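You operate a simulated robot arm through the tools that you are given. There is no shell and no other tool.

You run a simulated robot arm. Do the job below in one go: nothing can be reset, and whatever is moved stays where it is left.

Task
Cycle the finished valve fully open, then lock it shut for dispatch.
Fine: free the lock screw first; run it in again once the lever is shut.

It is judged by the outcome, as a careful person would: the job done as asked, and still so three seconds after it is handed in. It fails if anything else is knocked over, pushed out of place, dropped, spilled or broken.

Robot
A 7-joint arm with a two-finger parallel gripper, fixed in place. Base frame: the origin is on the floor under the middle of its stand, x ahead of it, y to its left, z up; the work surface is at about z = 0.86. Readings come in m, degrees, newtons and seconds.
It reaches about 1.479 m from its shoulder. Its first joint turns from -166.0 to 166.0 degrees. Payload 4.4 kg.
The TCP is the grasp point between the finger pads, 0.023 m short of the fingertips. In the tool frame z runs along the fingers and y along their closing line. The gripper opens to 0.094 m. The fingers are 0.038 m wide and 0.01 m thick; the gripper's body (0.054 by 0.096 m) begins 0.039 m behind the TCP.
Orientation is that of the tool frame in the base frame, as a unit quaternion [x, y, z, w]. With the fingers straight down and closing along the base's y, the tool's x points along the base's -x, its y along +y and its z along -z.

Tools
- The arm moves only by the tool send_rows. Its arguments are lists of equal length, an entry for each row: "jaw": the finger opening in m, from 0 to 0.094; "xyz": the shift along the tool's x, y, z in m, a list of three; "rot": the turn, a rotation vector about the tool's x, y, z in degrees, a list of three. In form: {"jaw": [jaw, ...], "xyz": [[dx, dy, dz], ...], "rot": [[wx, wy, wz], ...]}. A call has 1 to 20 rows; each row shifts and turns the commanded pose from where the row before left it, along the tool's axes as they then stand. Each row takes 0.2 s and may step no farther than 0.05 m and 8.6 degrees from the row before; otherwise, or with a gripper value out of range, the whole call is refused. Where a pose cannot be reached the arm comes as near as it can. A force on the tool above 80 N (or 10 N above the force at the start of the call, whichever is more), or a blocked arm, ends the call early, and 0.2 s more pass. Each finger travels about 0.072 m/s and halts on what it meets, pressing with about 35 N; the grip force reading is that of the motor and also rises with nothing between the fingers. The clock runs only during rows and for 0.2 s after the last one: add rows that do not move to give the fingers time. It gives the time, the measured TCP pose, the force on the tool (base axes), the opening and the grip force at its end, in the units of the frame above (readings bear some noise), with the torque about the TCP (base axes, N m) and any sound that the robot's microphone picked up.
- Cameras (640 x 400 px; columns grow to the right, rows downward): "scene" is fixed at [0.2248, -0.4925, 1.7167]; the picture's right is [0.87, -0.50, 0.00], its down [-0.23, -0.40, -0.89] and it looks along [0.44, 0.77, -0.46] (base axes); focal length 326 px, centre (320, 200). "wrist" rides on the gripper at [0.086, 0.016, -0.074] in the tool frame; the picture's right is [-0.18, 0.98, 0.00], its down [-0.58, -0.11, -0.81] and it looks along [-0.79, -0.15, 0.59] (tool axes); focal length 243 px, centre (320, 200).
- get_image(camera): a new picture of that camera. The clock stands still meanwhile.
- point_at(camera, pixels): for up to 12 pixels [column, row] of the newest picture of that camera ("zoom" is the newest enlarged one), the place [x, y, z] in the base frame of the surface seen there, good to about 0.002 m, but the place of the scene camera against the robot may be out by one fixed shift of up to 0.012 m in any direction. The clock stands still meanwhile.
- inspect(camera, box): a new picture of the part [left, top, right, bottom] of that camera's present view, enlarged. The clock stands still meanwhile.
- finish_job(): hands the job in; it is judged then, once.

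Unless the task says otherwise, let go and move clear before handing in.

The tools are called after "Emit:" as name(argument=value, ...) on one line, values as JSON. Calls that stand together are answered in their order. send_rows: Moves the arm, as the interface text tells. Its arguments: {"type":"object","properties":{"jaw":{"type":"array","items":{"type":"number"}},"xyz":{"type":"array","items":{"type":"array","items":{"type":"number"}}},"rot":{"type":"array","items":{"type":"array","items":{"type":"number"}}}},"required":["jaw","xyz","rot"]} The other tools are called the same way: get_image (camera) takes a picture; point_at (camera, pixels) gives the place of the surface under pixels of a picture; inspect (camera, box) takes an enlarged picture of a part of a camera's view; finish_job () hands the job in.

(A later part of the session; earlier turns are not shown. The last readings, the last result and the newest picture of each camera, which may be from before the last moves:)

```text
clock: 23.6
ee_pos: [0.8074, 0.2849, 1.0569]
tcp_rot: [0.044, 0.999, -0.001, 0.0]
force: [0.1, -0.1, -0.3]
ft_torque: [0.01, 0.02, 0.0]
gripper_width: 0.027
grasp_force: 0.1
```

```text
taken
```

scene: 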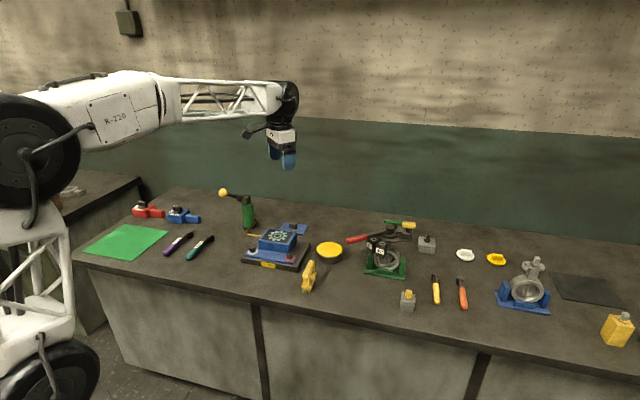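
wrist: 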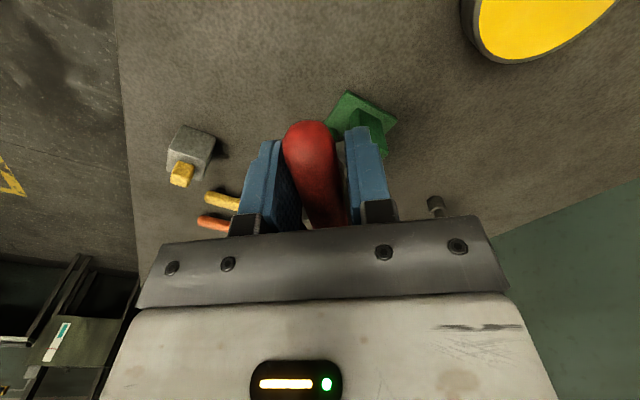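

The handle is caged with no contact force. I'll nudge it gently towards open (anticlockwise, −y) by ~3° and read the force.

Emit:
send_rows(jaw=[0.027, 0.027, 0.027, 0.027], xyz=[[0, -0.0026, 0], [0, -0.0026, 0], [0, -0.0026, 0], [0, 0, 0]], rot=[[0, 0, -1], [0, 0, -1], [0, 0, -1], [0, 0, 0]])

Emit:
inspect(camera="scene", box=[340, 190, 436, 260])

```text
clock: 24.6
ee_pos: [0.8088, 0.2751, 1.0585]
tcp_rot: [0.016, 1.0, 0.0, 0.0]
force: [-0.5, 0.0, -0.1]
ft_torque: [-0.01, -0.03, -0.02]
gripper_width: 0.0274
grasp_force: 0.6
```

```text
5.71 times, centred on (388, 225) of scene
```

zoom: 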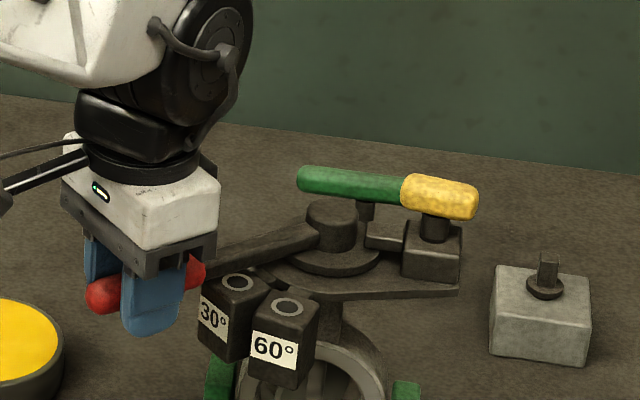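

The lever followed with no resisting force, so the lock is free. I'll swing on towards open in an arc, 20° at first.

Emit:
send_rows(jaw=[0.027, 0.027, 0.027, 0.027, 0.027, 0.027], xyz=[[-0.0004, -0.0104, 0], [-0.0004, -0.0104, 0], [-0.0004, -0.0104, 0], [-0.0004, -0.0104, 0], [-0.0004, -0.0104, 0], [0, 0, 0]], rot=[[0, 0, -4], [0, 0, -4], [0, 0, -4], [0, 0, -4], [0, 0, -4], [0, 0, 0]])

Emit:
inspect(camera="scene", box=[340, 190, 436, 270])

Emit:
get_image(camera="wrist")

```text
clock: 26.0
ee_pos: [0.8156, 0.2228, 1.0573]
tcp_rot: [-0.157, 0.988, 0.0, 0.0]
force: [-1.5, 0.7, 0.6]
ft_torque: [0.0, 0.0, 0.01]
gripper_width: 0.0274
grasp_force: 0.4
```

```text
5.00 times, centred on (388, 230) of scene
```

zoom: 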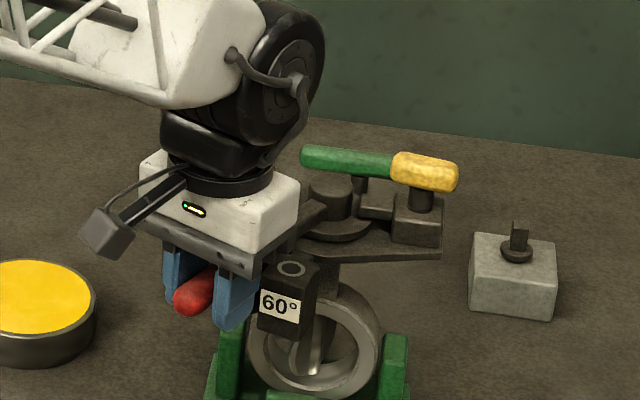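

```text
taken
```

wrist: 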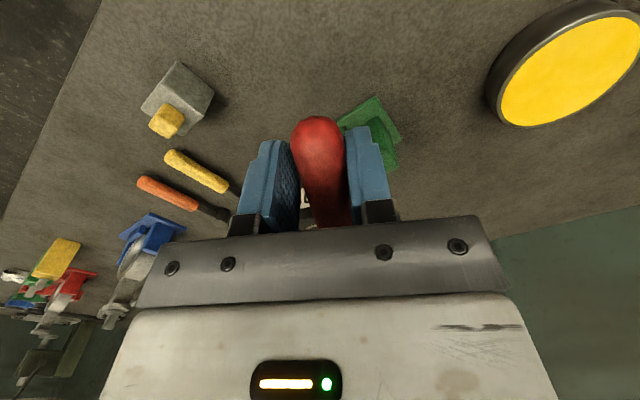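

The lever is at about 198° and moving freely. I'll continue carefully past the 60° block, checking force.

Emit:
send_rows(jaw=[0.027, 0.027, 0.027, 0.027, 0.027, 0.027], xyz=[[-0.0002, -0.0078, 0], [-0.0002, -0.0078, 0], [-0.0002, -0.0078, 0], [-0.0002, -0.0078, 0], [-0.0002, -0.0078, 0], [0, 0, 0]], rot=[[0, 0, -3], [0, 0, -3], [0, 0, -3], [0, 0, -3], [0, 0, -3], [0, 0, 0]])

Emit:
inspect(camera="scene", box=[340, 190, 436, 290])

```text
clock: 27.4
ee_pos: [0.8321, 0.1894, 1.0572]
tcp_rot: [-0.284, 0.959, 0.0, 0.0]
force: [-0.1, 0.9, 0.1]
ft_torque: [0.0, 0.02, 0.0]
gripper_width: 0.0277
grasp_force: 0.6
```

```text
4.00 times, centred on (388, 240) of scene
```

zoom: 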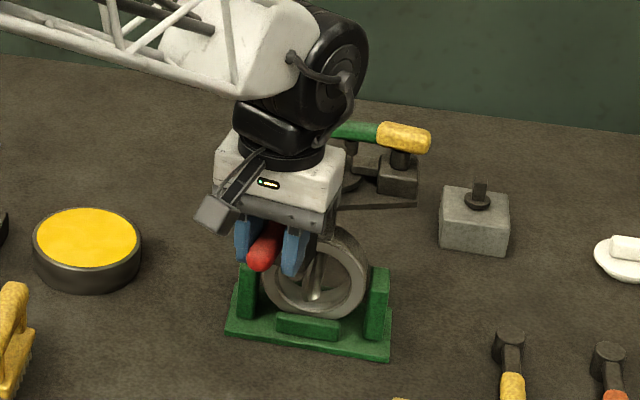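

At 213° there's still no resistance and the disc is nearly edge-on. I'll continue in smaller steps to find the open stop.

Emit:
send_rows(jaw=[0.027, 0.027, 0.027, 0.027], xyz=[[-0.0001, -0.0052, 0], [-0.0001, -0.0052, 0], [-0.0001, -0.0052, 0], [0, 0, 0]], rot=[[0, 0, -2], [0, 0, -2], [0, 0, -2], [0, 0, 0]])

Emit:
send_rows(jaw=[0.027, 0.027, 0.027], xyz=[[-0.0001, -0.0052, 0], [-0.0001, -0.0052, 0], [0, 0, 0]], rot=[[0, 0, -2], [0, 0, -2], [0, 0, 0]])

```text
clock: 28.4
ee_pos: [0.8411, 0.1763, 1.058]
tcp_rot: [-0.335, 0.942, 0.0, -0.001]
force: [-0.4, 1.3, 0.0]
ft_torque: [0.03, 0.06, -0.03]
gripper_width: 0.0274
grasp_force: 0.8
```

```text
clock: 29.2
ee_pos: [0.8465, 0.1694, 1.0574]
tcp_rot: [-0.367, 0.93, -0.001, 0.001]
force: [-0.7, 1.4, 0.0]
ft_torque: [-0.04, 0.03, 0.02]
gripper_width: 0.0273
grasp_force: 0.9
```

At ~223° with still only light force. I'll go on 2° at a time, reading the force after each.

Emit:
send_rows(jaw=[0.027, 0.027], xyz=[[-0.0001, -0.0052, 0], [0, 0, 0]], rot=[[0, 0, -2], [0, 0, 0]])

Emit:
send_rows(jaw=[0.027, 0.027], xyz=[[-0.0001, -0.0052, 0], [0, 0, 0]], rot=[[0, 0, -2], [0, 0, 0]])

Emit:
get_image(camera="scene")

Emit:
inspect(camera="scene", box=[360, 220, 420, 290])

```text
clock: 29.8
ee_pos: [0.8502, 0.1644, 1.0584]
tcp_rot: [-0.384, 0.923, 0.001, 0.0]
force: [-0.8, 0.3, -1.3]
ft_torque: [0.02, -0.01, -0.02]
gripper_width: 0.0274
grasp_force: 0.5
```

```text
clock: 30.4
ee_pos: [0.8558, 0.1608, 1.0598]
tcp_rot: [-0.4, 0.917, 0.0, 0.0]
force: [-1.1, 0.5, 0.1]
ft_torque: [-0.01, 0.03, -0.03]
gripper_width: 0.0273
grasp_force: 0.2
```

```text
taken
```

scene: 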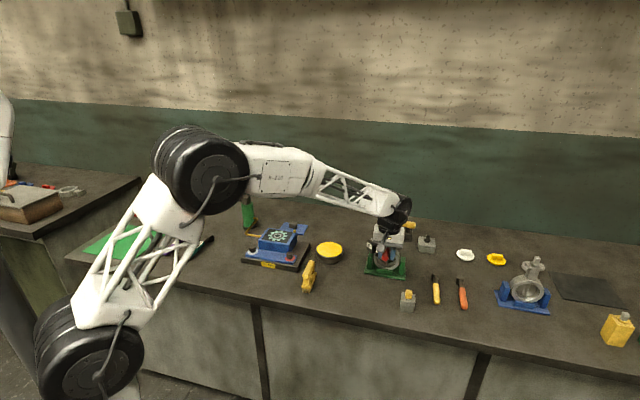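

```text
5.71 times, centred on (390, 255) of scene
```

zoom: 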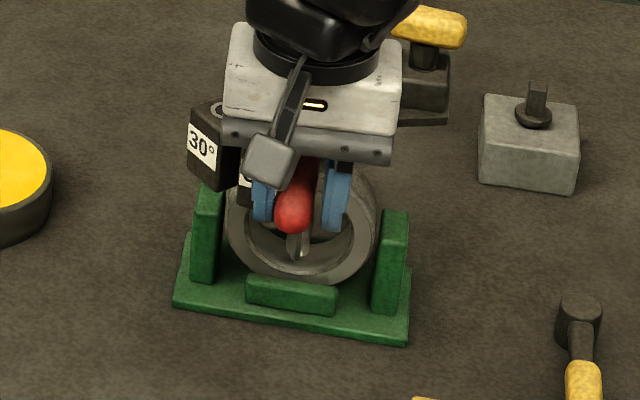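

At ~227° the left finger is still pushing the handle freely (no stop force yet). I'll keep going 2° at a time.

Emit:
send_rows(jaw=[0.027, 0.027], xyz=[[-0.0001, -0.0052, 0], [0, 0, 0]], rot=[[0, 0, -2], [0, 0, 0]])

Emit:
send_rows(jaw=[0.027, 0.027], xyz=[[-0.0001, -0.0052, 0], [0, 0, 0]], rot=[[0, 0, -2], [0, 0, 0]])

Emit:
get_image(camera="wrist")

Emit:
inspect(camera="scene", box=[360, 220, 420, 290])

```text
clock: 31.0
ee_pos: [0.8594, 0.1585, 1.0598]
tcp_rot: [-0.416, 0.91, 0.0, -0.001]
force: [-13.6, 10.6, 4.9]
ft_torque: [-0.09, 0.27, -0.34]
gripper_width: 0.0349
grasp_force: 9.0
```

```text
clock: 31.6
ee_pos: [0.8635, 0.1554, 1.0591]
tcp_rot: [-0.431, 0.902, 0.0, 0.0]
force: [-31.0, 30.0, 12.9]
ft_torque: [0.02, 0.66, -0.87]
gripper_width: 0.0456
grasp_force: 20.8
```

```text
taken
```

wrist: 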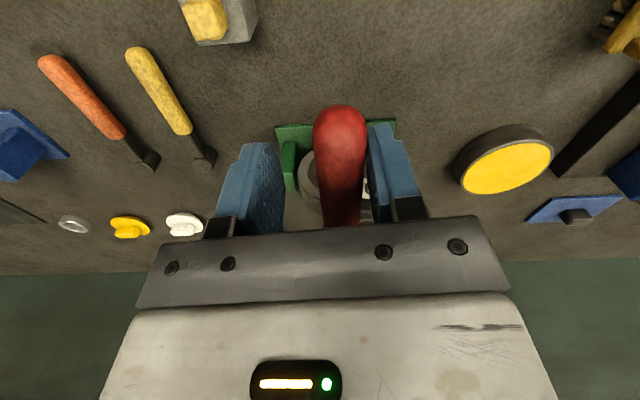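

```text
5.71 times, centred on (390, 255) of scene
```

zoom: 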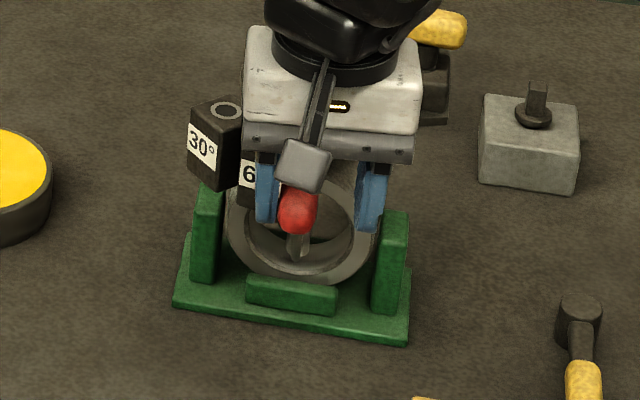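

The stop was met at about 226.5° (force rose to 43 N and the finger was pushed back), so the valve is fully open with the disc edge-on. Now I'll swing the lever back towards shut.

Emit:
send_rows(jaw=[0.027, 0.027, 0.027, 0.027, 0.027, 0.027, 0.027, 0.027, 0.027, 0.027, 0.027, 0.027, 0.027, 0.027, 0.027], xyz=[[-0.0002, 0.0078, 0], [-0.0002, 0.0078, 0], [-0.0004, 0.0104, 0], [-0.0004, 0.0104, 0], [-0.0004, 0.0104, 0], [-0.0004, 0.0104, 0], [-0.0004, 0.0104, 0], [-0.0004, 0.0104, 0], [-0.0004, 0.0104, 0], [-0.0004, 0.0104, 0], [-0.0004, 0.0104, 0], [-0.0004, 0.0104, 0], [-0.0004, 0.0104, 0], [-0.0004, 0.0104, 0], [0, 0, 0]], rot=[[0, 0, 3], [0, 0, 3], [0, 0, 4], [0, 0, 4], [0, 0, 4], [0, 0, 4], [0, 0, 4], [0, 0, 4], [0, 0, 4], [0, 0, 4], [0, 0, 4], [0, 0, 4], [0, 0, 4], [0, 0, 4], [0, 0, 0]])

Emit:
get_image(camera="wrist")

Emit:
inspect(camera="scene", box=[340, 190, 436, 280])

```text
clock: 34.8
ee_pos: [0.8088, 0.278, 1.0576]
tcp_rot: [0.026, 1.0, 0.0, 0.001]
force: [0.3, -1.5, 1.0]
ft_torque: [-0.06, 0.0, 0.05]
gripper_width: 0.0276
grasp_force: 1.5
```

```text
taken
```

wrist: 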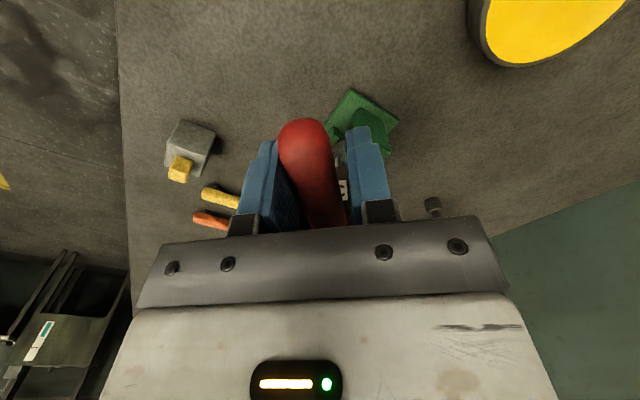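

```text
4.44 times, centred on (388, 235) of scene
```

zoom: 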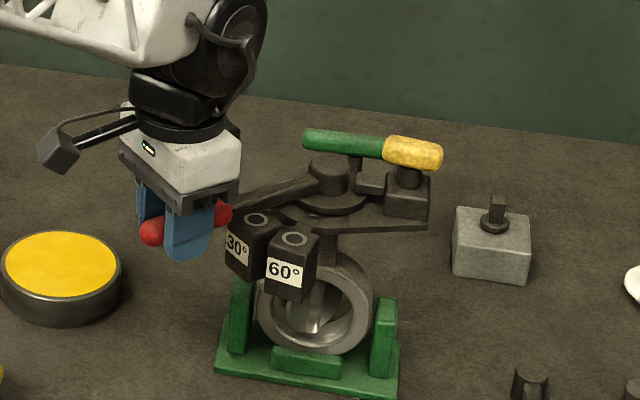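

The lever is back at ~178° and follows freely. Continuing clockwise towards shut.

Emit:
send_rows(jaw=[0.027, 0.027, 0.027, 0.027, 0.027, 0.027, 0.027, 0.027, 0.027], xyz=[[-0.0004, 0.0104, 0], [-0.0004, 0.0104, 0], [-0.0004, 0.0104, 0], [-0.0004, 0.0104, 0], [-0.0004, 0.0104, 0], [-0.0004, 0.0104, 0], [-0.0002, 0.0078, 0], [-0.0002, 0.0078, 0], [0, 0, 0]], rot=[[0, 0, 4], [0, 0, 4], [0, 0, 4], [0, 0, 4], [0, 0, 4], [0, 0, 4], [0, 0, 3], [0, 0, 3], [0, 0, 0]])

Emit:
get_image(camera="wrist")

Emit:
inspect(camera="scene", box=[340, 190, 436, 280])

```text
clock: 36.8
ee_pos: [0.8316, 0.3519, 1.0568]
tcp_rot: [0.283, 0.959, 0.0, 0.0]
force: [-1.4, -0.8, -0.2]
ft_torque: [0.0, 0.0, 0.02]
gripper_width: 0.0272
grasp_force: 0.5
```

```text
taken
```

wrist: 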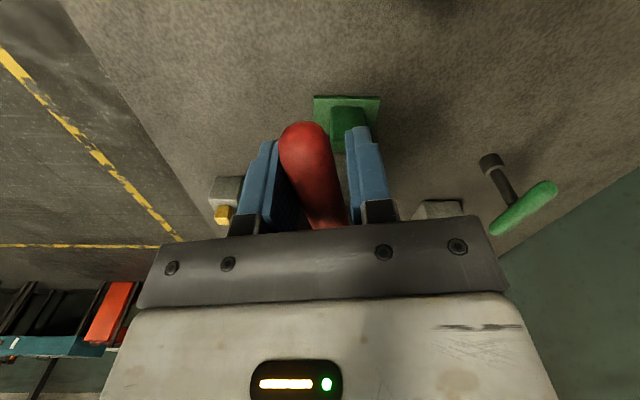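

```text
4.44 times, centred on (388, 235) of scene
```

zoom: 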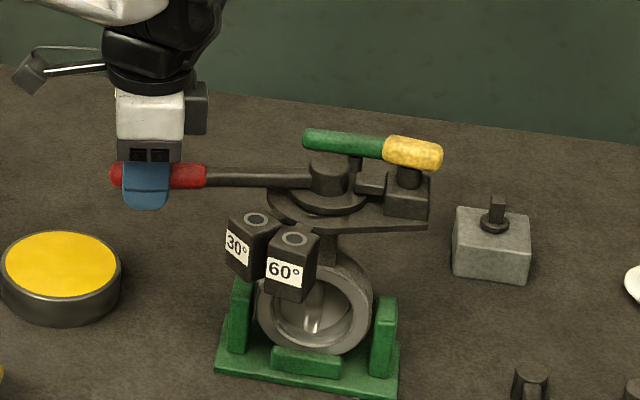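

At ~148° still free, disc closing. Stepping on gently to find the shut stop (expected near 136°).

Emit:
send_rows(jaw=[0.027, 0.027, 0.027, 0.027], xyz=[[-0.0001, 0.0052, 0], [-0.0001, 0.0052, 0], [-0.0001, 0.0052, 0], [0, 0, 0]], rot=[[0, 0, 2], [0, 0, 2], [0, 0, 2], [0, 0, 0]])

Emit:
send_rows(jaw=[0.027, 0.027], xyz=[[-0.0001, 0.0052, 0], [0, 0, 0]], rot=[[0, 0, 2], [0, 0, 0]])

Emit:
send_rows(jaw=[0.027, 0.027], xyz=[[-0.0001, 0.0052, 0], [0, 0, 0]], rot=[[0, 0, 2], [0, 0, 0]])

```text
clock: 37.8
ee_pos: [0.841, 0.3622, 1.0575]
tcp_rot: [0.333, 0.943, 0.0, 0.0]
force: [-0.5, -0.7, -0.6]
ft_torque: [0.01, 0.0, 0.05]
gripper_width: 0.0272
grasp_force: 0.4
```

```text
clock: 38.4
ee_pos: [0.844, 0.3662, 1.0585]
tcp_rot: [0.349, 0.937, 0.0, -0.001]
force: [-1.9, -0.1, 0.8]
ft_torque: [0.01, -0.02, 0.02]
gripper_width: 0.0274
grasp_force: 1.0
```

```text
clock: 39.0
ee_pos: [0.8481, 0.3719, 1.0597]
tcp_rot: [0.366, 0.931, 0.0, -0.001]
force: [-0.1, 0.1, 0.7]
ft_torque: [-0.01, 0.02, 0.0]
gripper_width: 0.0273
grasp_force: 0.7
```

At 137° tool angle (lever ~138°), still free. Next small steps.

Emit:
send_rows(jaw=[0.027, 0.027], xyz=[[-0.0001, 0.0052, 0], [0, 0, 0]], rot=[[0, 0, 2], [0, 0, 0]])

Emit:
send_rows(jaw=[0.027, 0.027], xyz=[[-0.0001, 0.0052, 0], [0, 0, 0]], rot=[[0, 0, 2], [0, 0, 0]])

Emit:
get_image(camera="wrist")

Emit:
inspect(camera="scene", box=[340, 190, 436, 280])

```text
clock: 39.6
ee_pos: [0.8523, 0.3746, 1.0593]
tcp_rot: [0.382, 0.924, -0.001, 0.001]
force: [-1.4, 0.5, 0.3]
ft_torque: [-0.04, 0.02, 0.0]
gripper_width: 0.0275
grasp_force: 0.5
```

```text
clock: 40.2
ee_pos: [0.855, 0.3794, 1.058]
tcp_rot: [0.398, 0.917, 0.0, 0.0]
force: [-2.0, -1.9, -2.0]
ft_torque: [-0.03, -0.03, 0.05]
gripper_width: 0.0276
grasp_force: 1.4
```

```text
taken
```

wrist: 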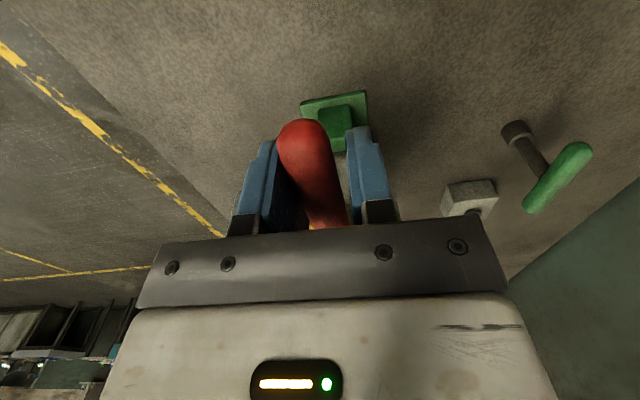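

```text
4.44 times, centred on (388, 235) of scene
```

zoom: 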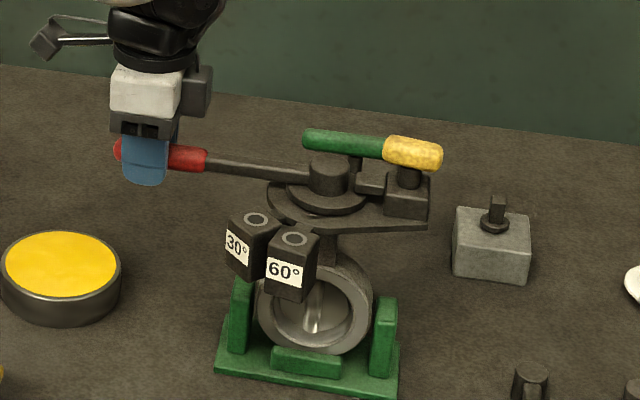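

Lever ~134°, light contact forces (~3 N). Continue in 1.5–2° steps until a firm stop is felt.

Emit:
send_rows(jaw=[0.027, 0.027], xyz=[[-0.0001, 0.0052, 0], [0, 0, 0]], rot=[[0, 0, 2], [0, 0, 0]])

Emit:
send_rows(jaw=[0.027, 0.027], xyz=[[-0.0001, 0.004, 0], [0, 0, 0]], rot=[[0, 0, 1.5], [0, 0, 0]])

```text
clock: 40.8
ee_pos: [0.8601, 0.3816, 1.0585]
tcp_rot: [0.414, 0.91, 0.0, -0.001]
force: [-18.2, -22.0, 4.6]
ft_torque: [0.18, 0.39, 0.62]
gripper_width: 0.039
grasp_force: 13.0
```

```text
clock: 41.4
ee_pos: [0.8625, 0.3843, 1.0585]
tcp_rot: [0.426, 0.905, -0.001, -0.001]
force: [-23.8, -39.1, 0.7]
ft_torque: [-0.07, 0.14, 1.2]
gripper_width: 0.0465
grasp_force: 22.2
```

The shut stop is met at a lever angle of about 134.4° (force 45 N, finger pushed back). I'll open the fingers, re-centre around the handle without touching it, and rise clear.

Emit:
send_rows(jaw=[0.06, 0.06, 0.06, 0.06, 0.06, 0.06, 0.06], xyz=[[0, -0.004, 0], [0, -0.004, 0], [0, -0.004, 0], [0, 0, 0], [0, 0, -0.03], [0, 0, -0.04], [0, 0, -0.04]], rot=[[0, 0, 0], [0, 0, 0], [0, 0, 0], [0, 0, 0], [0, 0, 0], [0, 0, 0], [0, 0, 0]])

Emit:
get_image(camera="wrist")

Emit:
inspect(camera="scene", box=[340, 200, 436, 290])

Emit:
inspect(camera="scene", box=[362, 240, 410, 280])

```text
clock: 43.0
ee_pos: [0.8549, 0.3777, 1.1651]
tcp_rot: [0.425, 0.905, 0.0, -0.001]
force: [-0.2, 1.1, -0.6]
ft_torque: [-0.02, 0.04, 0.0]
gripper_width: 0.06
grasp_force: 0.1
```

```text
taken
```

wrist: 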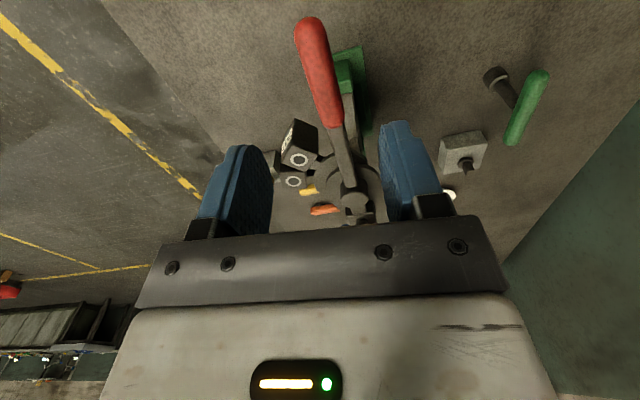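

```text
4.44 times, centred on (388, 245) of scene
```

zoom: 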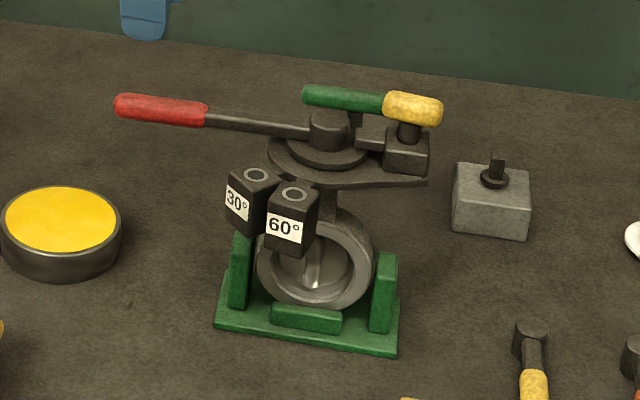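

```text
10.00 times, centred on (386, 260) of scene
```

zoom: 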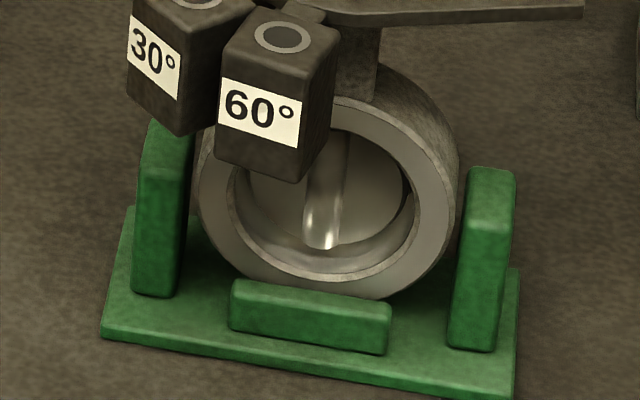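

The disc now fills the bore (scene zoom (325,200)) with the lever near 135°. I'll measure the lever and hub to be sure of the angle and that it stayed on the stop.

Emit:
point_at(camera="wrist", pixels=[[311, 35], [317, 70], [326, 110], [332, 125], [343, 155], [355, 200]])

Emit:
point_at(camera="zoom", pixels=[[275, 200], [290, 215], [350, 200], [380, 190], [400, 190], [215, 190], [430, 220], [330, 275]])

Emit:
inspect(camera="wrist", box=[270, 100, 400, 230])

```text
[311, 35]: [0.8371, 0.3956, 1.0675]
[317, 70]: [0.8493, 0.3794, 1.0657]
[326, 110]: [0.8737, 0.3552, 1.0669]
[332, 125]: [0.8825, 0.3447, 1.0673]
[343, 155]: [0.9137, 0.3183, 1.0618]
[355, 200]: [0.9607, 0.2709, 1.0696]
```

```text
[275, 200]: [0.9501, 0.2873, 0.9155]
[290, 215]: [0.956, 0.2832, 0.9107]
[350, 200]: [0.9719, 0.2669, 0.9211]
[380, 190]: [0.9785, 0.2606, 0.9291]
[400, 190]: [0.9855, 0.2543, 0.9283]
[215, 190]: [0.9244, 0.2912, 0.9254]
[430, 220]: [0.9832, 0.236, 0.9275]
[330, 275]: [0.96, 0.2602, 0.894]
```

```text
3.08 times, centred on (335, 165) of wrist
```

zoom: 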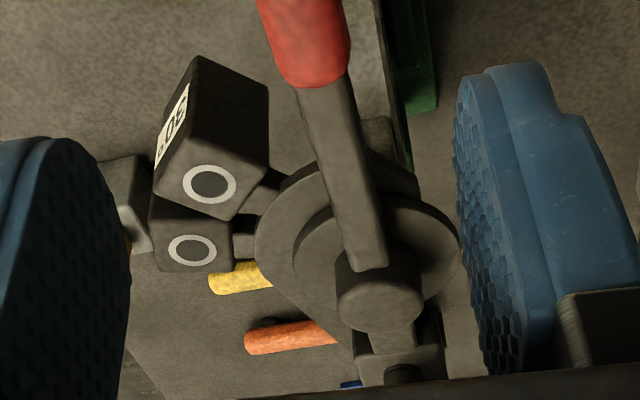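

Disc (−43°) is parallel to the ring face (−43°), lever at 134.7° resting against its stop: shut. Now I'll turn the tool back to the knob's present orientation (≈304.5°) for running the screw in.

Emit:
send_rows(jaw=[0.06, 0.06, 0.06, 0.06, 0.06, 0.06, 0.06, 0.06, 0.06, 0.06, 0.06, 0.06, 0.06, 0.06, 0.06, 0.06, 0.06, 0.06, 0.06, 0.06], xyz=[[0, 0, 0], [0, 0, 0], [0, 0, 0], [0, 0, 0], [0, 0, 0], [0, 0, 0], [0, 0, 0], [0, 0, 0], [0, 0, 0], [0, 0, 0], [0, 0, 0], [0, 0, 0], [0, 0, 0], [0, 0, 0], [0, 0, 0], [0, 0, 0], [0, 0, 0], [0, 0, 0], [0, 0, 0], [0, 0, 0]], rot=[[0, 0, -8.5], [0, 0, -8.5], [0, 0, -8.5], [0, 0, -8.5], [0, 0, -8.5], [0, 0, -8.5], [0, 0, -8.5], [0, 0, -8.5], [0, 0, -8.5], [0, 0, -8.5], [0, 0, -8.5], [0, 0, -8.5], [0, 0, -8.5], [0, 0, -8.5], [0, 0, -8.5], [0, 0, -8.5], [0, 0, -8.5], [0, 0, -8.5], [0, 0, -8.5], [0, 0, -8.5]])

Emit:
send_rows(jaw=[0.06, 0.06], xyz=[[0, 0, 0], [0, 0, 0]], rot=[[0, 0, -4.8], [0, 0, 0]])

```text
clock: 47.2
ee_pos: [0.8537, 0.3784, 1.168]
tcp_rot: [0.865, -0.502, 0.0, 0.0]
force: [-0.7, 0.8, -0.4]
ft_torque: [0.02, -0.01, -0.03]
gripper_width: 0.0601
grasp_force: 0.1
```

```text
clock: 47.8
ee_pos: [0.8533, 0.3776, 1.1672]
tcp_rot: [0.885, -0.466, 0.0, -0.001]
force: [0.2, 0.1, -0.3]
ft_torque: [0.01, 0.02, 0.01]
gripper_width: 0.0598
grasp_force: 0.0
```

Tool now at 304.5°. I'll move over the knob and check alignment.

Emit:
send_rows(jaw=[0.06, 0.06, 0.06, 0.06, 0.06, 0.06, 0.06], xyz=[[0.0433, -0.0077, 0], [0.0433, -0.0077, 0], [0.0433, -0.0077, 0], [0.0433, -0.0077, 0], [0.0433, -0.0077, 0], [0, 0, 0.02], [0, 0, 0]], rot=[[0, 0, 0], [0, 0, 0], [0, 0, 0], [0, 0, 0], [0, 0, 0], [0, 0, 0], [0, 0, 0]])

Emit:
get_image(camera="wrist")

Emit:
inspect(camera="wrist", box=[270, 20, 390, 200])

```text
clock: 49.4
ee_pos: [1.0091, 0.2208, 1.1487]
tcp_rot: [0.885, -0.466, 0.001, 0.0]
force: [0.8, 0.2, -0.1]
ft_torque: [0.04, 0.01, 0.01]
gripper_width: 0.0601
grasp_force: 0.0
```

```text
taken
```

wrist: 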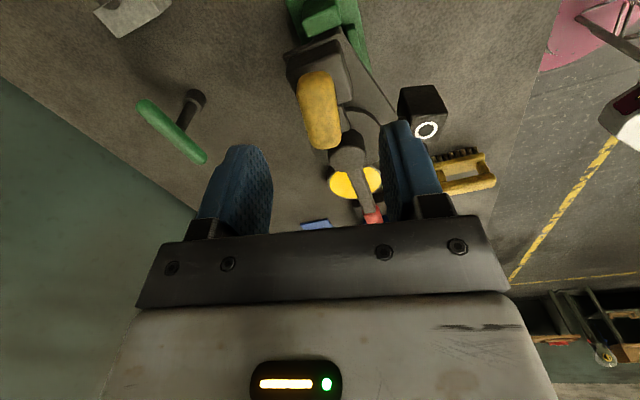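

```text
2.22 times, centred on (330, 110) of wrist
```

zoom: 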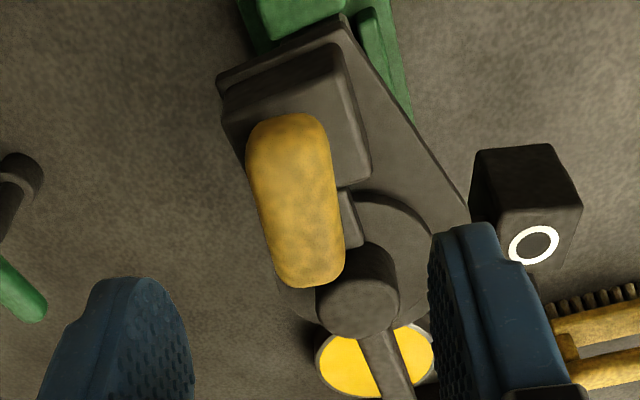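

The knob shows at wrist (320,110). I'll measure its centreline to centre the grip.

Emit:
point_at(camera="zoom", pixels=[[288, 114], [290, 125], [297, 185], [305, 240], [311, 280], [249, 180], [333, 160], [258, 225], [340, 205], [313, 288], [360, 150], [345, 60]])

```text
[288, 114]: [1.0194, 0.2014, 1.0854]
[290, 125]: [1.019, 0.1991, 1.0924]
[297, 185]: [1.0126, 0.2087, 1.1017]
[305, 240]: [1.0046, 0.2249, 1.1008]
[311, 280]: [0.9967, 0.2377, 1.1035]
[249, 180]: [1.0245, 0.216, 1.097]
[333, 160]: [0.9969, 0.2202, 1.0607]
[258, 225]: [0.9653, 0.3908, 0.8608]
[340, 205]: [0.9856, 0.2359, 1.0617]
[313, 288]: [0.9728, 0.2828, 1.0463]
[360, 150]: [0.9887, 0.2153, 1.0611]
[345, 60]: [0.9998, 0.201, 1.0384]
```

The knob centre is ≈[1.0072,0.2205], top z≈1.102. I'll trim ~2 mm, lower to z≈1.093 and close on it.

Emit:
send_rows(jaw=[0.06, 0.06, 0.06, 0.06, 0.04, 0.02, 0.01, 0.01, 0.01], xyz=[[-0.0009, 0.0017, 0], [0, 0, 0.02], [0, 0, 0.02], [0, 0, 0.0152], [0, 0, 0], [0, 0, 0], [0, 0, 0], [0, 0, 0], [0, 0, 0]], rot=[[0, 0, 0], [0, 0, 0], [0, 0, 0], [0, 0, 0], [0, 0, 0], [0, 0, 0], [0, 0, 0], [0, 0, 0], [0, 0, 0]])

```text
clock: 51.4
ee_pos: [1.0078, 0.2193, 1.0939]
tcp_rot: [0.885, -0.466, 0.001, 0.0]
force: [32.8, 12.0, -1.0]
ft_torque: [-0.27, -0.33, -0.07]
gripper_width: 0.0248
grasp_force: 17.4
```

One finger meets the knob first (35 N side force), so I'll shift 1 mm that way and let the grip close fully.

Emit:
send_rows(jaw=[0.01, 0.01, 0.01], xyz=[[0, -0.001, 0], [0, 0, 0], [0, 0, 0]], rot=[[0, 0, 0], [0, 0, 0], [0, 0, 0]])

```text
clock: 52.2
ee_pos: [1.007, 0.2199, 1.0921]
tcp_rot: [0.885, -0.466, 0.001, -0.001]
force: [35.1, 10.2, -2.8]
ft_torque: [0.05, -0.11, -0.06]
gripper_width: 0.0252
grasp_force: 17.7
```

Width stays at 0.025 m with a steady 36 N side force; I'll look at how the fingers sit on the knob.

Emit:
get_image(camera="wrist")

Emit:
inspect(camera="wrist", box=[240, 60, 400, 240])

Emit:
inspect(camera="scene", box=[380, 200, 430, 245])

```text
taken
```

wrist: 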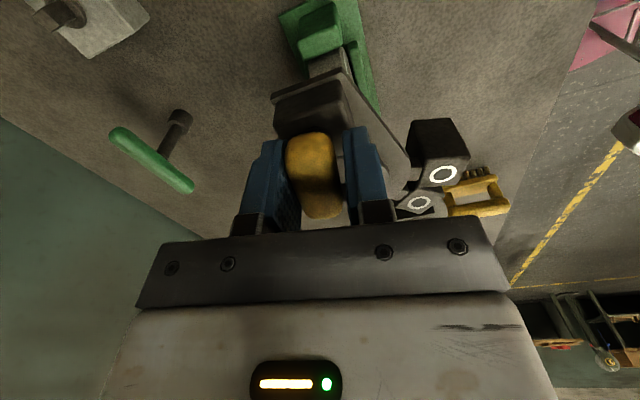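

```text
2.22 times, centred on (320, 150) of wrist
```

zoom: 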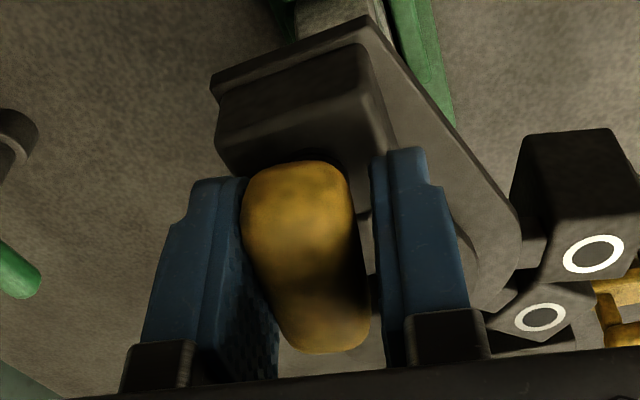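

```text
8.89 times, centred on (405, 222) of scene
```

zoom: 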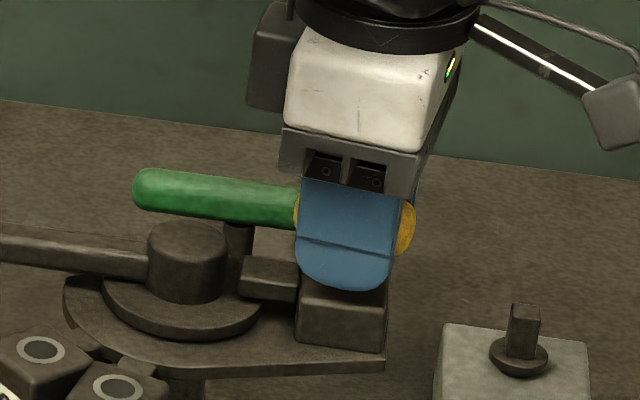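

The knob rests on the left (−y) finger with a gap at the right, so I'll shift another 1.5 mm towards −y.

Emit:
send_rows(jaw=[0.01, 0.01, 0.01], xyz=[[0, -0.0015, 0], [0, 0, 0], [0, 0, 0]], rot=[[0, 0, 0], [0, 0, 0], [0, 0, 0]])

```text
clock: 53.0
ee_pos: [1.0084, 0.222, 1.0914]
tcp_rot: [0.885, -0.466, 0.0, 0.0]
force: [20.0, 5.9, 1.4]
ft_torque: [-0.16, -0.16, 0.02]
gripper_width: 0.022
grasp_force: 44.8
```

Now gripped (0.022 m, 45 N) with 21 N residual side force. I'll relieve it and start turning clockwise (tightening) in small batches.

Emit:
send_rows(jaw=[0.01, 0.01, 0.01, 0.01], xyz=[[0, -0.0006, 0], [0, 0, 0], [0, 0, 0], [0, 0, 0]], rot=[[0, 0, 0], [0, 0, 8], [0, 0, 8], [0, 0, 0]])

```text
clock: 54.0
ee_pos: [1.0079, 0.2225, 1.0934]
tcp_rot: [0.811, -0.585, -0.001, 0.0]
force: [10.3, 3.0, 1.3]
ft_torque: [0.16, 0.06, -0.01]
gripper_width: 0.0218
grasp_force: 45.2
```

Only ~11 N side force after 16°, so I'm well centred. Continuing clockwise 40° with a slight downward follow.

Emit:
send_rows(jaw=[0.01, 0.01, 0.01, 0.01, 0.01, 0.01], xyz=[[0, -0.0002, 0.0001], [0, 0, 0.0001], [0, 0, 0.0001], [0, 0, 0.0001], [0, 0, 0.0001], [0, 0, 0]], rot=[[0, 0, 8], [0, 0, 8], [0, 0, 8], [0, 0, 8], [0, 0, 8], [0, 0, 0]])

```text
clock: 55.4
ee_pos: [1.0069, 0.2215, 1.092]
tcp_rot: [-0.562, 0.827, 0.0, -0.001]
force: [-35.3, -4.1, -2.2]
ft_torque: [0.4, -0.01, 0.03]
gripper_width: 0.0218
grasp_force: 45.2
```

248° now; 35 N side force, so I'll ease +1 mm in tool y, +0.5 mm in x and keep turning with a little compensation.

Emit:
send_rows(jaw=[0.01, 0.01, 0.01, 0.01, 0.01, 0.01], xyz=[[0.0005, 0.001, 0], [0, 0.0002, 0.0001], [0, 0.0002, 0.0001], [0, 0.0002, 0.0001], [0, 0.0002, 0.0001], [0, 0, 0]], rot=[[0, 0, 0], [0, 0, 8], [0, 0, 8], [0, 0, 8], [0, 0, 8], [0, 0, 0]])

```text
clock: 56.8
ee_pos: [1.0066, 0.2232, 1.0917]
tcp_rot: [-0.312, 0.95, 0.0, 0.001]
force: [33.5, 5.1, -1.5]
ft_torque: [0.12, -0.18, -0.01]
gripper_width: 0.022
grasp_force: 45.3
```

216° now; easing about 1 mm back towards the force direction and continuing.

Emit:
send_rows(jaw=[0.01, 0.01, 0.01, 0.01, 0.01, 0.01], xyz=[[-0.001, -0.0005, 0], [0, 0.0001, 0.0001], [0, 0.0001, 0.0001], [0, 0.0001, 0.0001], [0, 0.0001, 0.0001], [0, 0, 0]], rot=[[0, 0, 0], [0, 0, 8], [0, 0, 8], [0, 0, 8], [0, 0, 8], [0, 0, 0]])

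```text
clock: 58.2
ee_pos: [1.0077, 0.2232, 1.0916]
tcp_rot: [-0.037, 0.999, 0.0, 0.0]
force: [-27.1, -12.1, 9.1]
ft_torque: [-0.09, 0.42, -0.03]
gripper_width: 0.0219
grasp_force: 45.3
```

184° now (120° run in), torque still near zero. Easing and continuing another 32°.

Emit:
send_rows(jaw=[0.01, 0.01, 0.01, 0.01, 0.01, 0.01], xyz=[[0.0007, -0.0004, 0], [0, 0.0001, 0], [0, 0.0001, 0], [0, 0.0001, 0], [0, 0.0001, 0.0001], [0, 0, 0]], rot=[[0, 0, 0], [0, 0, 8], [0, 0, 8], [0, 0, 8], [0, 0, 8], [0, 0, 0]])

```text
clock: 59.6
ee_pos: [1.0052, 0.2228, 1.091]
tcp_rot: [0.239, 0.971, -0.001, 0.0]
force: [-5.4, 3.1, 3.2]
ft_torque: [-0.27, -0.49, 0.01]
gripper_width: 0.0218
grasp_force: 45.5
```

152° now; about 19° short of the original locked position. Proceeding slower and watching torque.

Emit:
send_rows(jaw=[0.01, 0.01, 0.01], xyz=[[0, 0, 0], [0, 0, 0.0001], [0, 0, 0]], rot=[[0, 0, 6], [0, 0, 6], [0, 0, 0]])

Emit:
send_rows(jaw=[0.01, 0.01], xyz=[[0, 0, 0], [0, 0, 0]], rot=[[0, 0, 5], [0, 0, 0]])

```text
clock: 60.4
ee_pos: [1.008, 0.2234, 1.0908]
tcp_rot: [0.338, 0.941, 0.0, -0.001]
force: [23.0, 15.4, 0.1]
ft_torque: [0.73, 0.68, 0.01]
gripper_width: 0.0219
grasp_force: 45.1
```

```text
clock: 61.0
ee_pos: [1.0067, 0.2231, 1.0903]
tcp_rot: [0.379, 0.925, 0.0, 0.0]
force: [23.4, 20.4, -3.4]
ft_torque: [-0.84, -1.07, 0.02]
gripper_width: 0.0219
grasp_force: 45.1
```

135.5° now, no tightening torque yet. Relieving the side force and going on in 5° steps.

Emit:
send_rows(jaw=[0.01, 0.01, 0.01], xyz=[[0, 0.0008, 0], [0, 0, 0], [0, 0, 0]], rot=[[0, 0, 0], [0, 0, 4], [0, 0, 0]])

Emit:
send_rows(jaw=[0.01, 0.01], xyz=[[0, 0, 0], [0, 0, 0]], rot=[[0, 0, 5], [0, 0, 0]])

Emit:
inspect(camera="scene", box=[380, 200, 430, 245])

```text
clock: 61.8
ee_pos: [1.0066, 0.223, 1.0897]
tcp_rot: [0.411, 0.912, 0.0, -0.001]
force: [25.1, 22.3, -2.9]
ft_torque: [0.24, 0.11, 1.95]
gripper_width: 0.0227
grasp_force: 44.9
```

```text
clock: 62.4
ee_pos: [1.0064, 0.2241, 1.0916]
tcp_rot: [0.451, 0.892, 0.0, 0.0]
force: [10.0, 31.5, -5.5]
ft_torque: [0.3, 0.02, 2.18]
gripper_width: 0.026
grasp_force: 44.9
```

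```text
8.89 times, centred on (405, 222) of scene
```

zoom: 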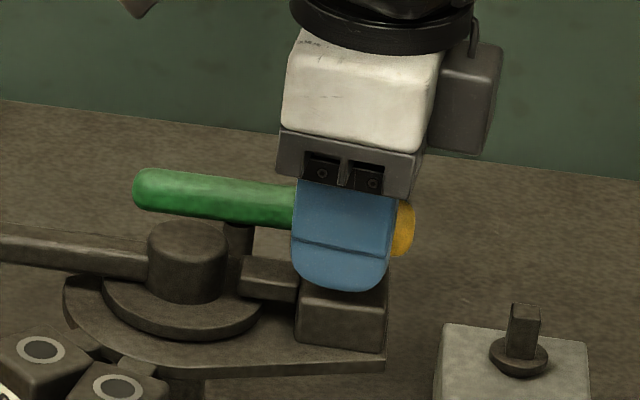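

The torque jumped to ~2.2 Nm and the fingers began to skew on the bar at ~131°, the same place the screw was originally tight, so it is run home. I'll let go straight away and rise clear.

Emit:
send_rows(jaw=[0.06, 0.06, 0.06, 0.06, 0.06, 0.06], xyz=[[0, 0, 0], [0, 0, 0], [0, 0, -0.01], [0, 0, -0.02], [0, 0, -0.02], [0, 0, -0.02]], rot=[[0, 0, 0], [0, 0, 0], [0, 0, 0], [0, 0, 0], [0, 0, 0], [0, 0, 0]])

Emit:
get_image(camera="wrist")

Emit:
inspect(camera="scene", box=[340, 200, 436, 290])

Emit:
inspect(camera="wrist", box=[270, 0, 400, 160])

```text
clock: 63.8
ee_pos: [1.0084, 0.2232, 1.1609]
tcp_rot: [0.45, 0.893, -0.001, 0.0]
force: [0.4, 0.6, 0.0]
ft_torque: [0.01, 0.02, 0.0]
gripper_width: 0.0601
grasp_force: 0.0
```

```text
taken
```

wrist: 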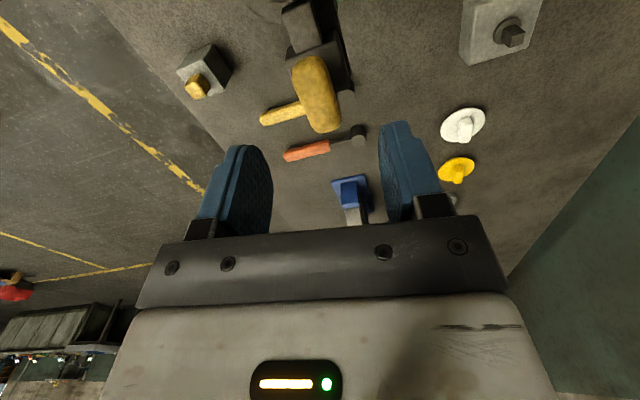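

```text
4.44 times, centred on (388, 245) of scene
```

zoom: 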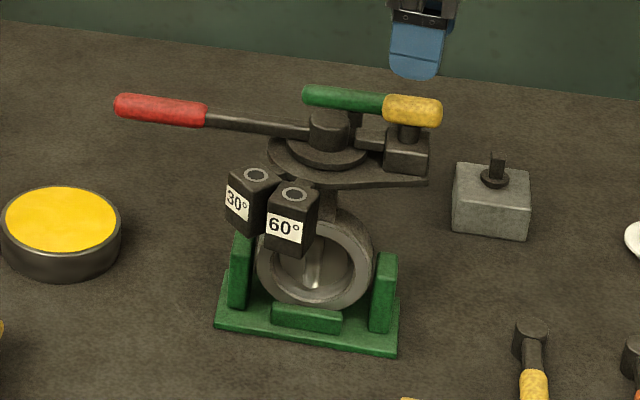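

```text
2.50 times, centred on (335, 80) of wrist
```

zoom: 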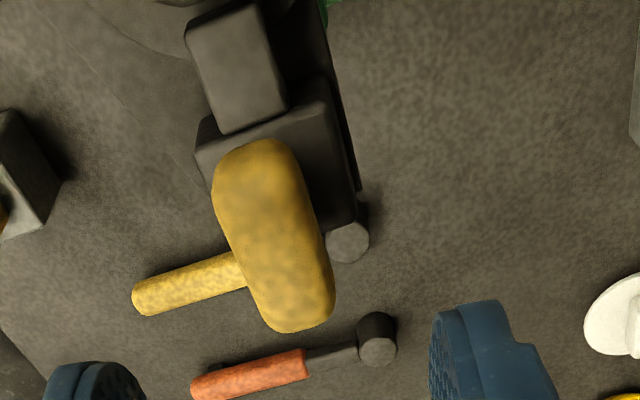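

Everything stands in place; lever is still shut and the knob is back to its original orientation. I'll confirm knob height and angle against the original readings.

Emit:
point_at(camera="zoom", pixels=[[250, 150], [262, 190], [280, 250], [293, 305], [300, 325], [218, 200], [305, 190], [240, 270], [325, 260], [230, 60], [255, 100]])

```text
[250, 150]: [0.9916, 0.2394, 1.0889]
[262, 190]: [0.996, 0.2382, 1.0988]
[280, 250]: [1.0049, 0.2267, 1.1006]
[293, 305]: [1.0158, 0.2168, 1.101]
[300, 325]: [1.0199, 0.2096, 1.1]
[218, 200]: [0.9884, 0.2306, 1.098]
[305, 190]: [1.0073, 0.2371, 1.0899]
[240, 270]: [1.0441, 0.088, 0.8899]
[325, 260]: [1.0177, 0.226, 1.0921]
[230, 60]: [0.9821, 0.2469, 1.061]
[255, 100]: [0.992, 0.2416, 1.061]
```

Knob top is back to z≈1.100 as at the start. To be sure it is locked, I'll gently check the lever: first move over the handle again.

Emit:
send_rows(jaw=[0.05, 0.05, 0.05, 0.05, 0.05, 0.05, 0.05], xyz=[[0, 0, 0], [0.0434, 0, 0], [0.0434, 0, 0], [0.0434, 0, 0], [0.0434, 0, 0], [0.0434, 0, 0], [0, 0, 0]], rot=[[0, 0, -8], [0, 0, 0], [0, 0, 0], [0, 0, 0], [0, 0, 0], [0, 0, 0], [0, 0, 0]])

Emit:
get_image(camera="wrist")

Emit:
point_at(camera="wrist", pixels=[[311, 40], [317, 70], [323, 100]])

```text
clock: 65.4
ee_pos: [0.8543, 0.378, 1.1613]
tcp_rot: [0.387, 0.922, 0.0, 0.0]
force: [0.7, 0.6, 0.0]
ft_torque: [0.0, 0.04, 0.04]
gripper_width: 0.05
grasp_force: 0.1
```

```text
taken
```

wrist: 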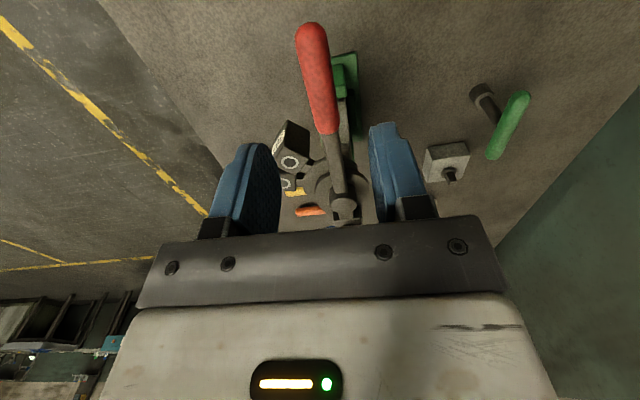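

```text
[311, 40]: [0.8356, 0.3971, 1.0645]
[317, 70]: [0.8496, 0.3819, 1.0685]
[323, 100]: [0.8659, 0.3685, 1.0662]
```

The handle is centred under the gripper. Lowering and caging it loosely for the check.

Emit:
send_rows(jaw=[0.05, 0.05, 0.05, 0.05, 0.05, 0.03, 0.027, 0.027], xyz=[[0, 0, 0.025], [0, 0, 0.025], [0, 0, 0.025], [0, 0, 0.019], [0, 0, 0.01], [0, 0, 0], [0, 0, 0], [0, 0, 0]], rot=[[0, 0, 0], [0, 0, 0], [0, 0, 0], [0, 0, 0], [0, 0, 0], [0, 0, 0], [0, 0, 0], [0, 0, 0]])

Emit:
send_rows(jaw=[0.027, 0.027, 0.027], xyz=[[0, -0.003, 0], [0, -0.003, 0], [0, 0, 0]], rot=[[0, 0, -1], [0, 0, -1], [0, 0, 0]])

```text
clock: 67.2
ee_pos: [0.8551, 0.3785, 1.0572]
tcp_rot: [0.388, 0.922, -0.001, -0.001]
force: [0.7, 0.7, -0.6]
ft_torque: [0.02, 0.01, 0.0]
gripper_width: 0.0269
grasp_force: 0.0
```

```text
clock: 68.0
ee_pos: [0.8522, 0.3745, 1.0585]
tcp_rot: [0.371, 0.928, 0.0, 0.0]
force: [0.5, 2.6, 0.8]
ft_torque: [-0.02, -0.04, -0.04]
gripper_width: 0.0279
grasp_force: 0.7
```

Slight contact. A few more mm to see whether force builds (locked) or the lever follows (free).

Emit:
send_rows(jaw=[0.027, 0.027, 0.027], xyz=[[0, -0.002, 0], [0, -0.002, 0], [0, 0, 0]], rot=[[0, 0, 0], [0, 0, 0], [0, 0, 0]])

Emit:
get_image(camera="wrist")

```text
clock: 68.8
ee_pos: [0.848, 0.3718, 1.0582]
tcp_rot: [0.372, 0.928, -0.001, 0.0]
force: [2.1, 2.6, 0.4]
ft_torque: [0.02, -0.03, 0.03]
gripper_width: 0.0287
grasp_force: 2.1
```

```text
taken
```

wrist: 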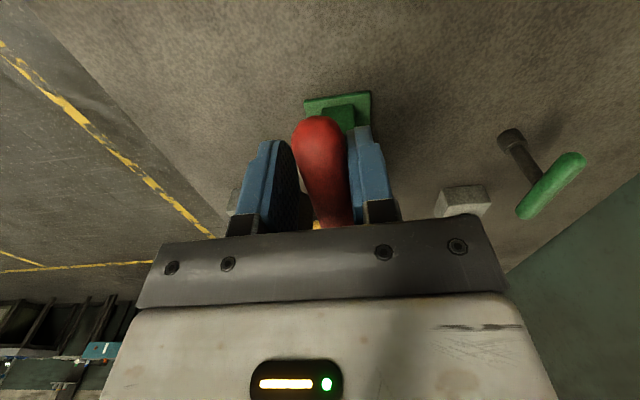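

Force is only ~3 N though I shifted 10 mm; the lever may have moved a little. I'll measure the handle now.

Emit:
point_at(camera="wrist", pixels=[[318, 125], [320, 150], [325, 180], [332, 215]])

Emit:
inspect(camera="scene", box=[340, 200, 436, 290])

Emit:
point_at(camera="zoom", pixels=[[195, 115], [230, 120], [260, 125], [290, 129], [325, 115]])

```text
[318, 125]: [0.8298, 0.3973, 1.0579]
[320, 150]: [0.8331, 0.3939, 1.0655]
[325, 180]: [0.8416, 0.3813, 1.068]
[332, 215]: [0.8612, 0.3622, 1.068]
```

```text
4.44 times, centred on (388, 245) of scene
```

zoom: 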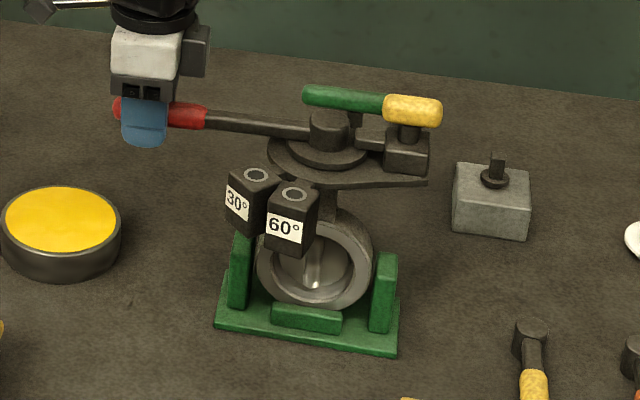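

```text
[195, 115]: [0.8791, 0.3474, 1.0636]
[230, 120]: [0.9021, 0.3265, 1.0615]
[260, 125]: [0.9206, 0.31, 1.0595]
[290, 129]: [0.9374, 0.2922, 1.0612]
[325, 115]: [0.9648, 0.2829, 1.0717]
```

The handle moved ~6 mm (about 2.3°) under ~3.4 N, so either there's slack in the lock or it isn't tight. I'll push a few mm more to see if force builds.

Emit:
send_rows(jaw=[0.027, 0.027, 0.027], xyz=[[0, -0.002, 0], [0, -0.002, 0], [0, 0, 0]], rot=[[0, 0, 0], [0, 0, -1], [0, 0, 0]])

Emit:
send_rows(jaw=[0.027, 0.027, 0.027, 0.027], xyz=[[0, 0, 0], [0, 0, 0], [0, 0, 0], [0, 0, 0]], rot=[[0, 0, 0], [0, 0, 0], [0, 0, 0], [0, 0, 0]])

```text
clock: 69.6
ee_pos: [0.8455, 0.369, 1.058]
tcp_rot: [0.363, 0.932, 0.0, 0.0]
force: [5.4, 3.7, 1.6]
ft_torque: [0.0, -0.11, 0.14]
gripper_width: 0.0296
grasp_force: 2.9
```

```text
clock: 70.6
ee_pos: [0.8448, 0.3682, 1.0577]
tcp_rot: [0.363, 0.932, 0.001, 0.0]
force: [1.3, 0.5, 0.1]
ft_torque: [0.01, -0.03, 0.0]
gripper_width: 0.0273
grasp_force: 0.2
```

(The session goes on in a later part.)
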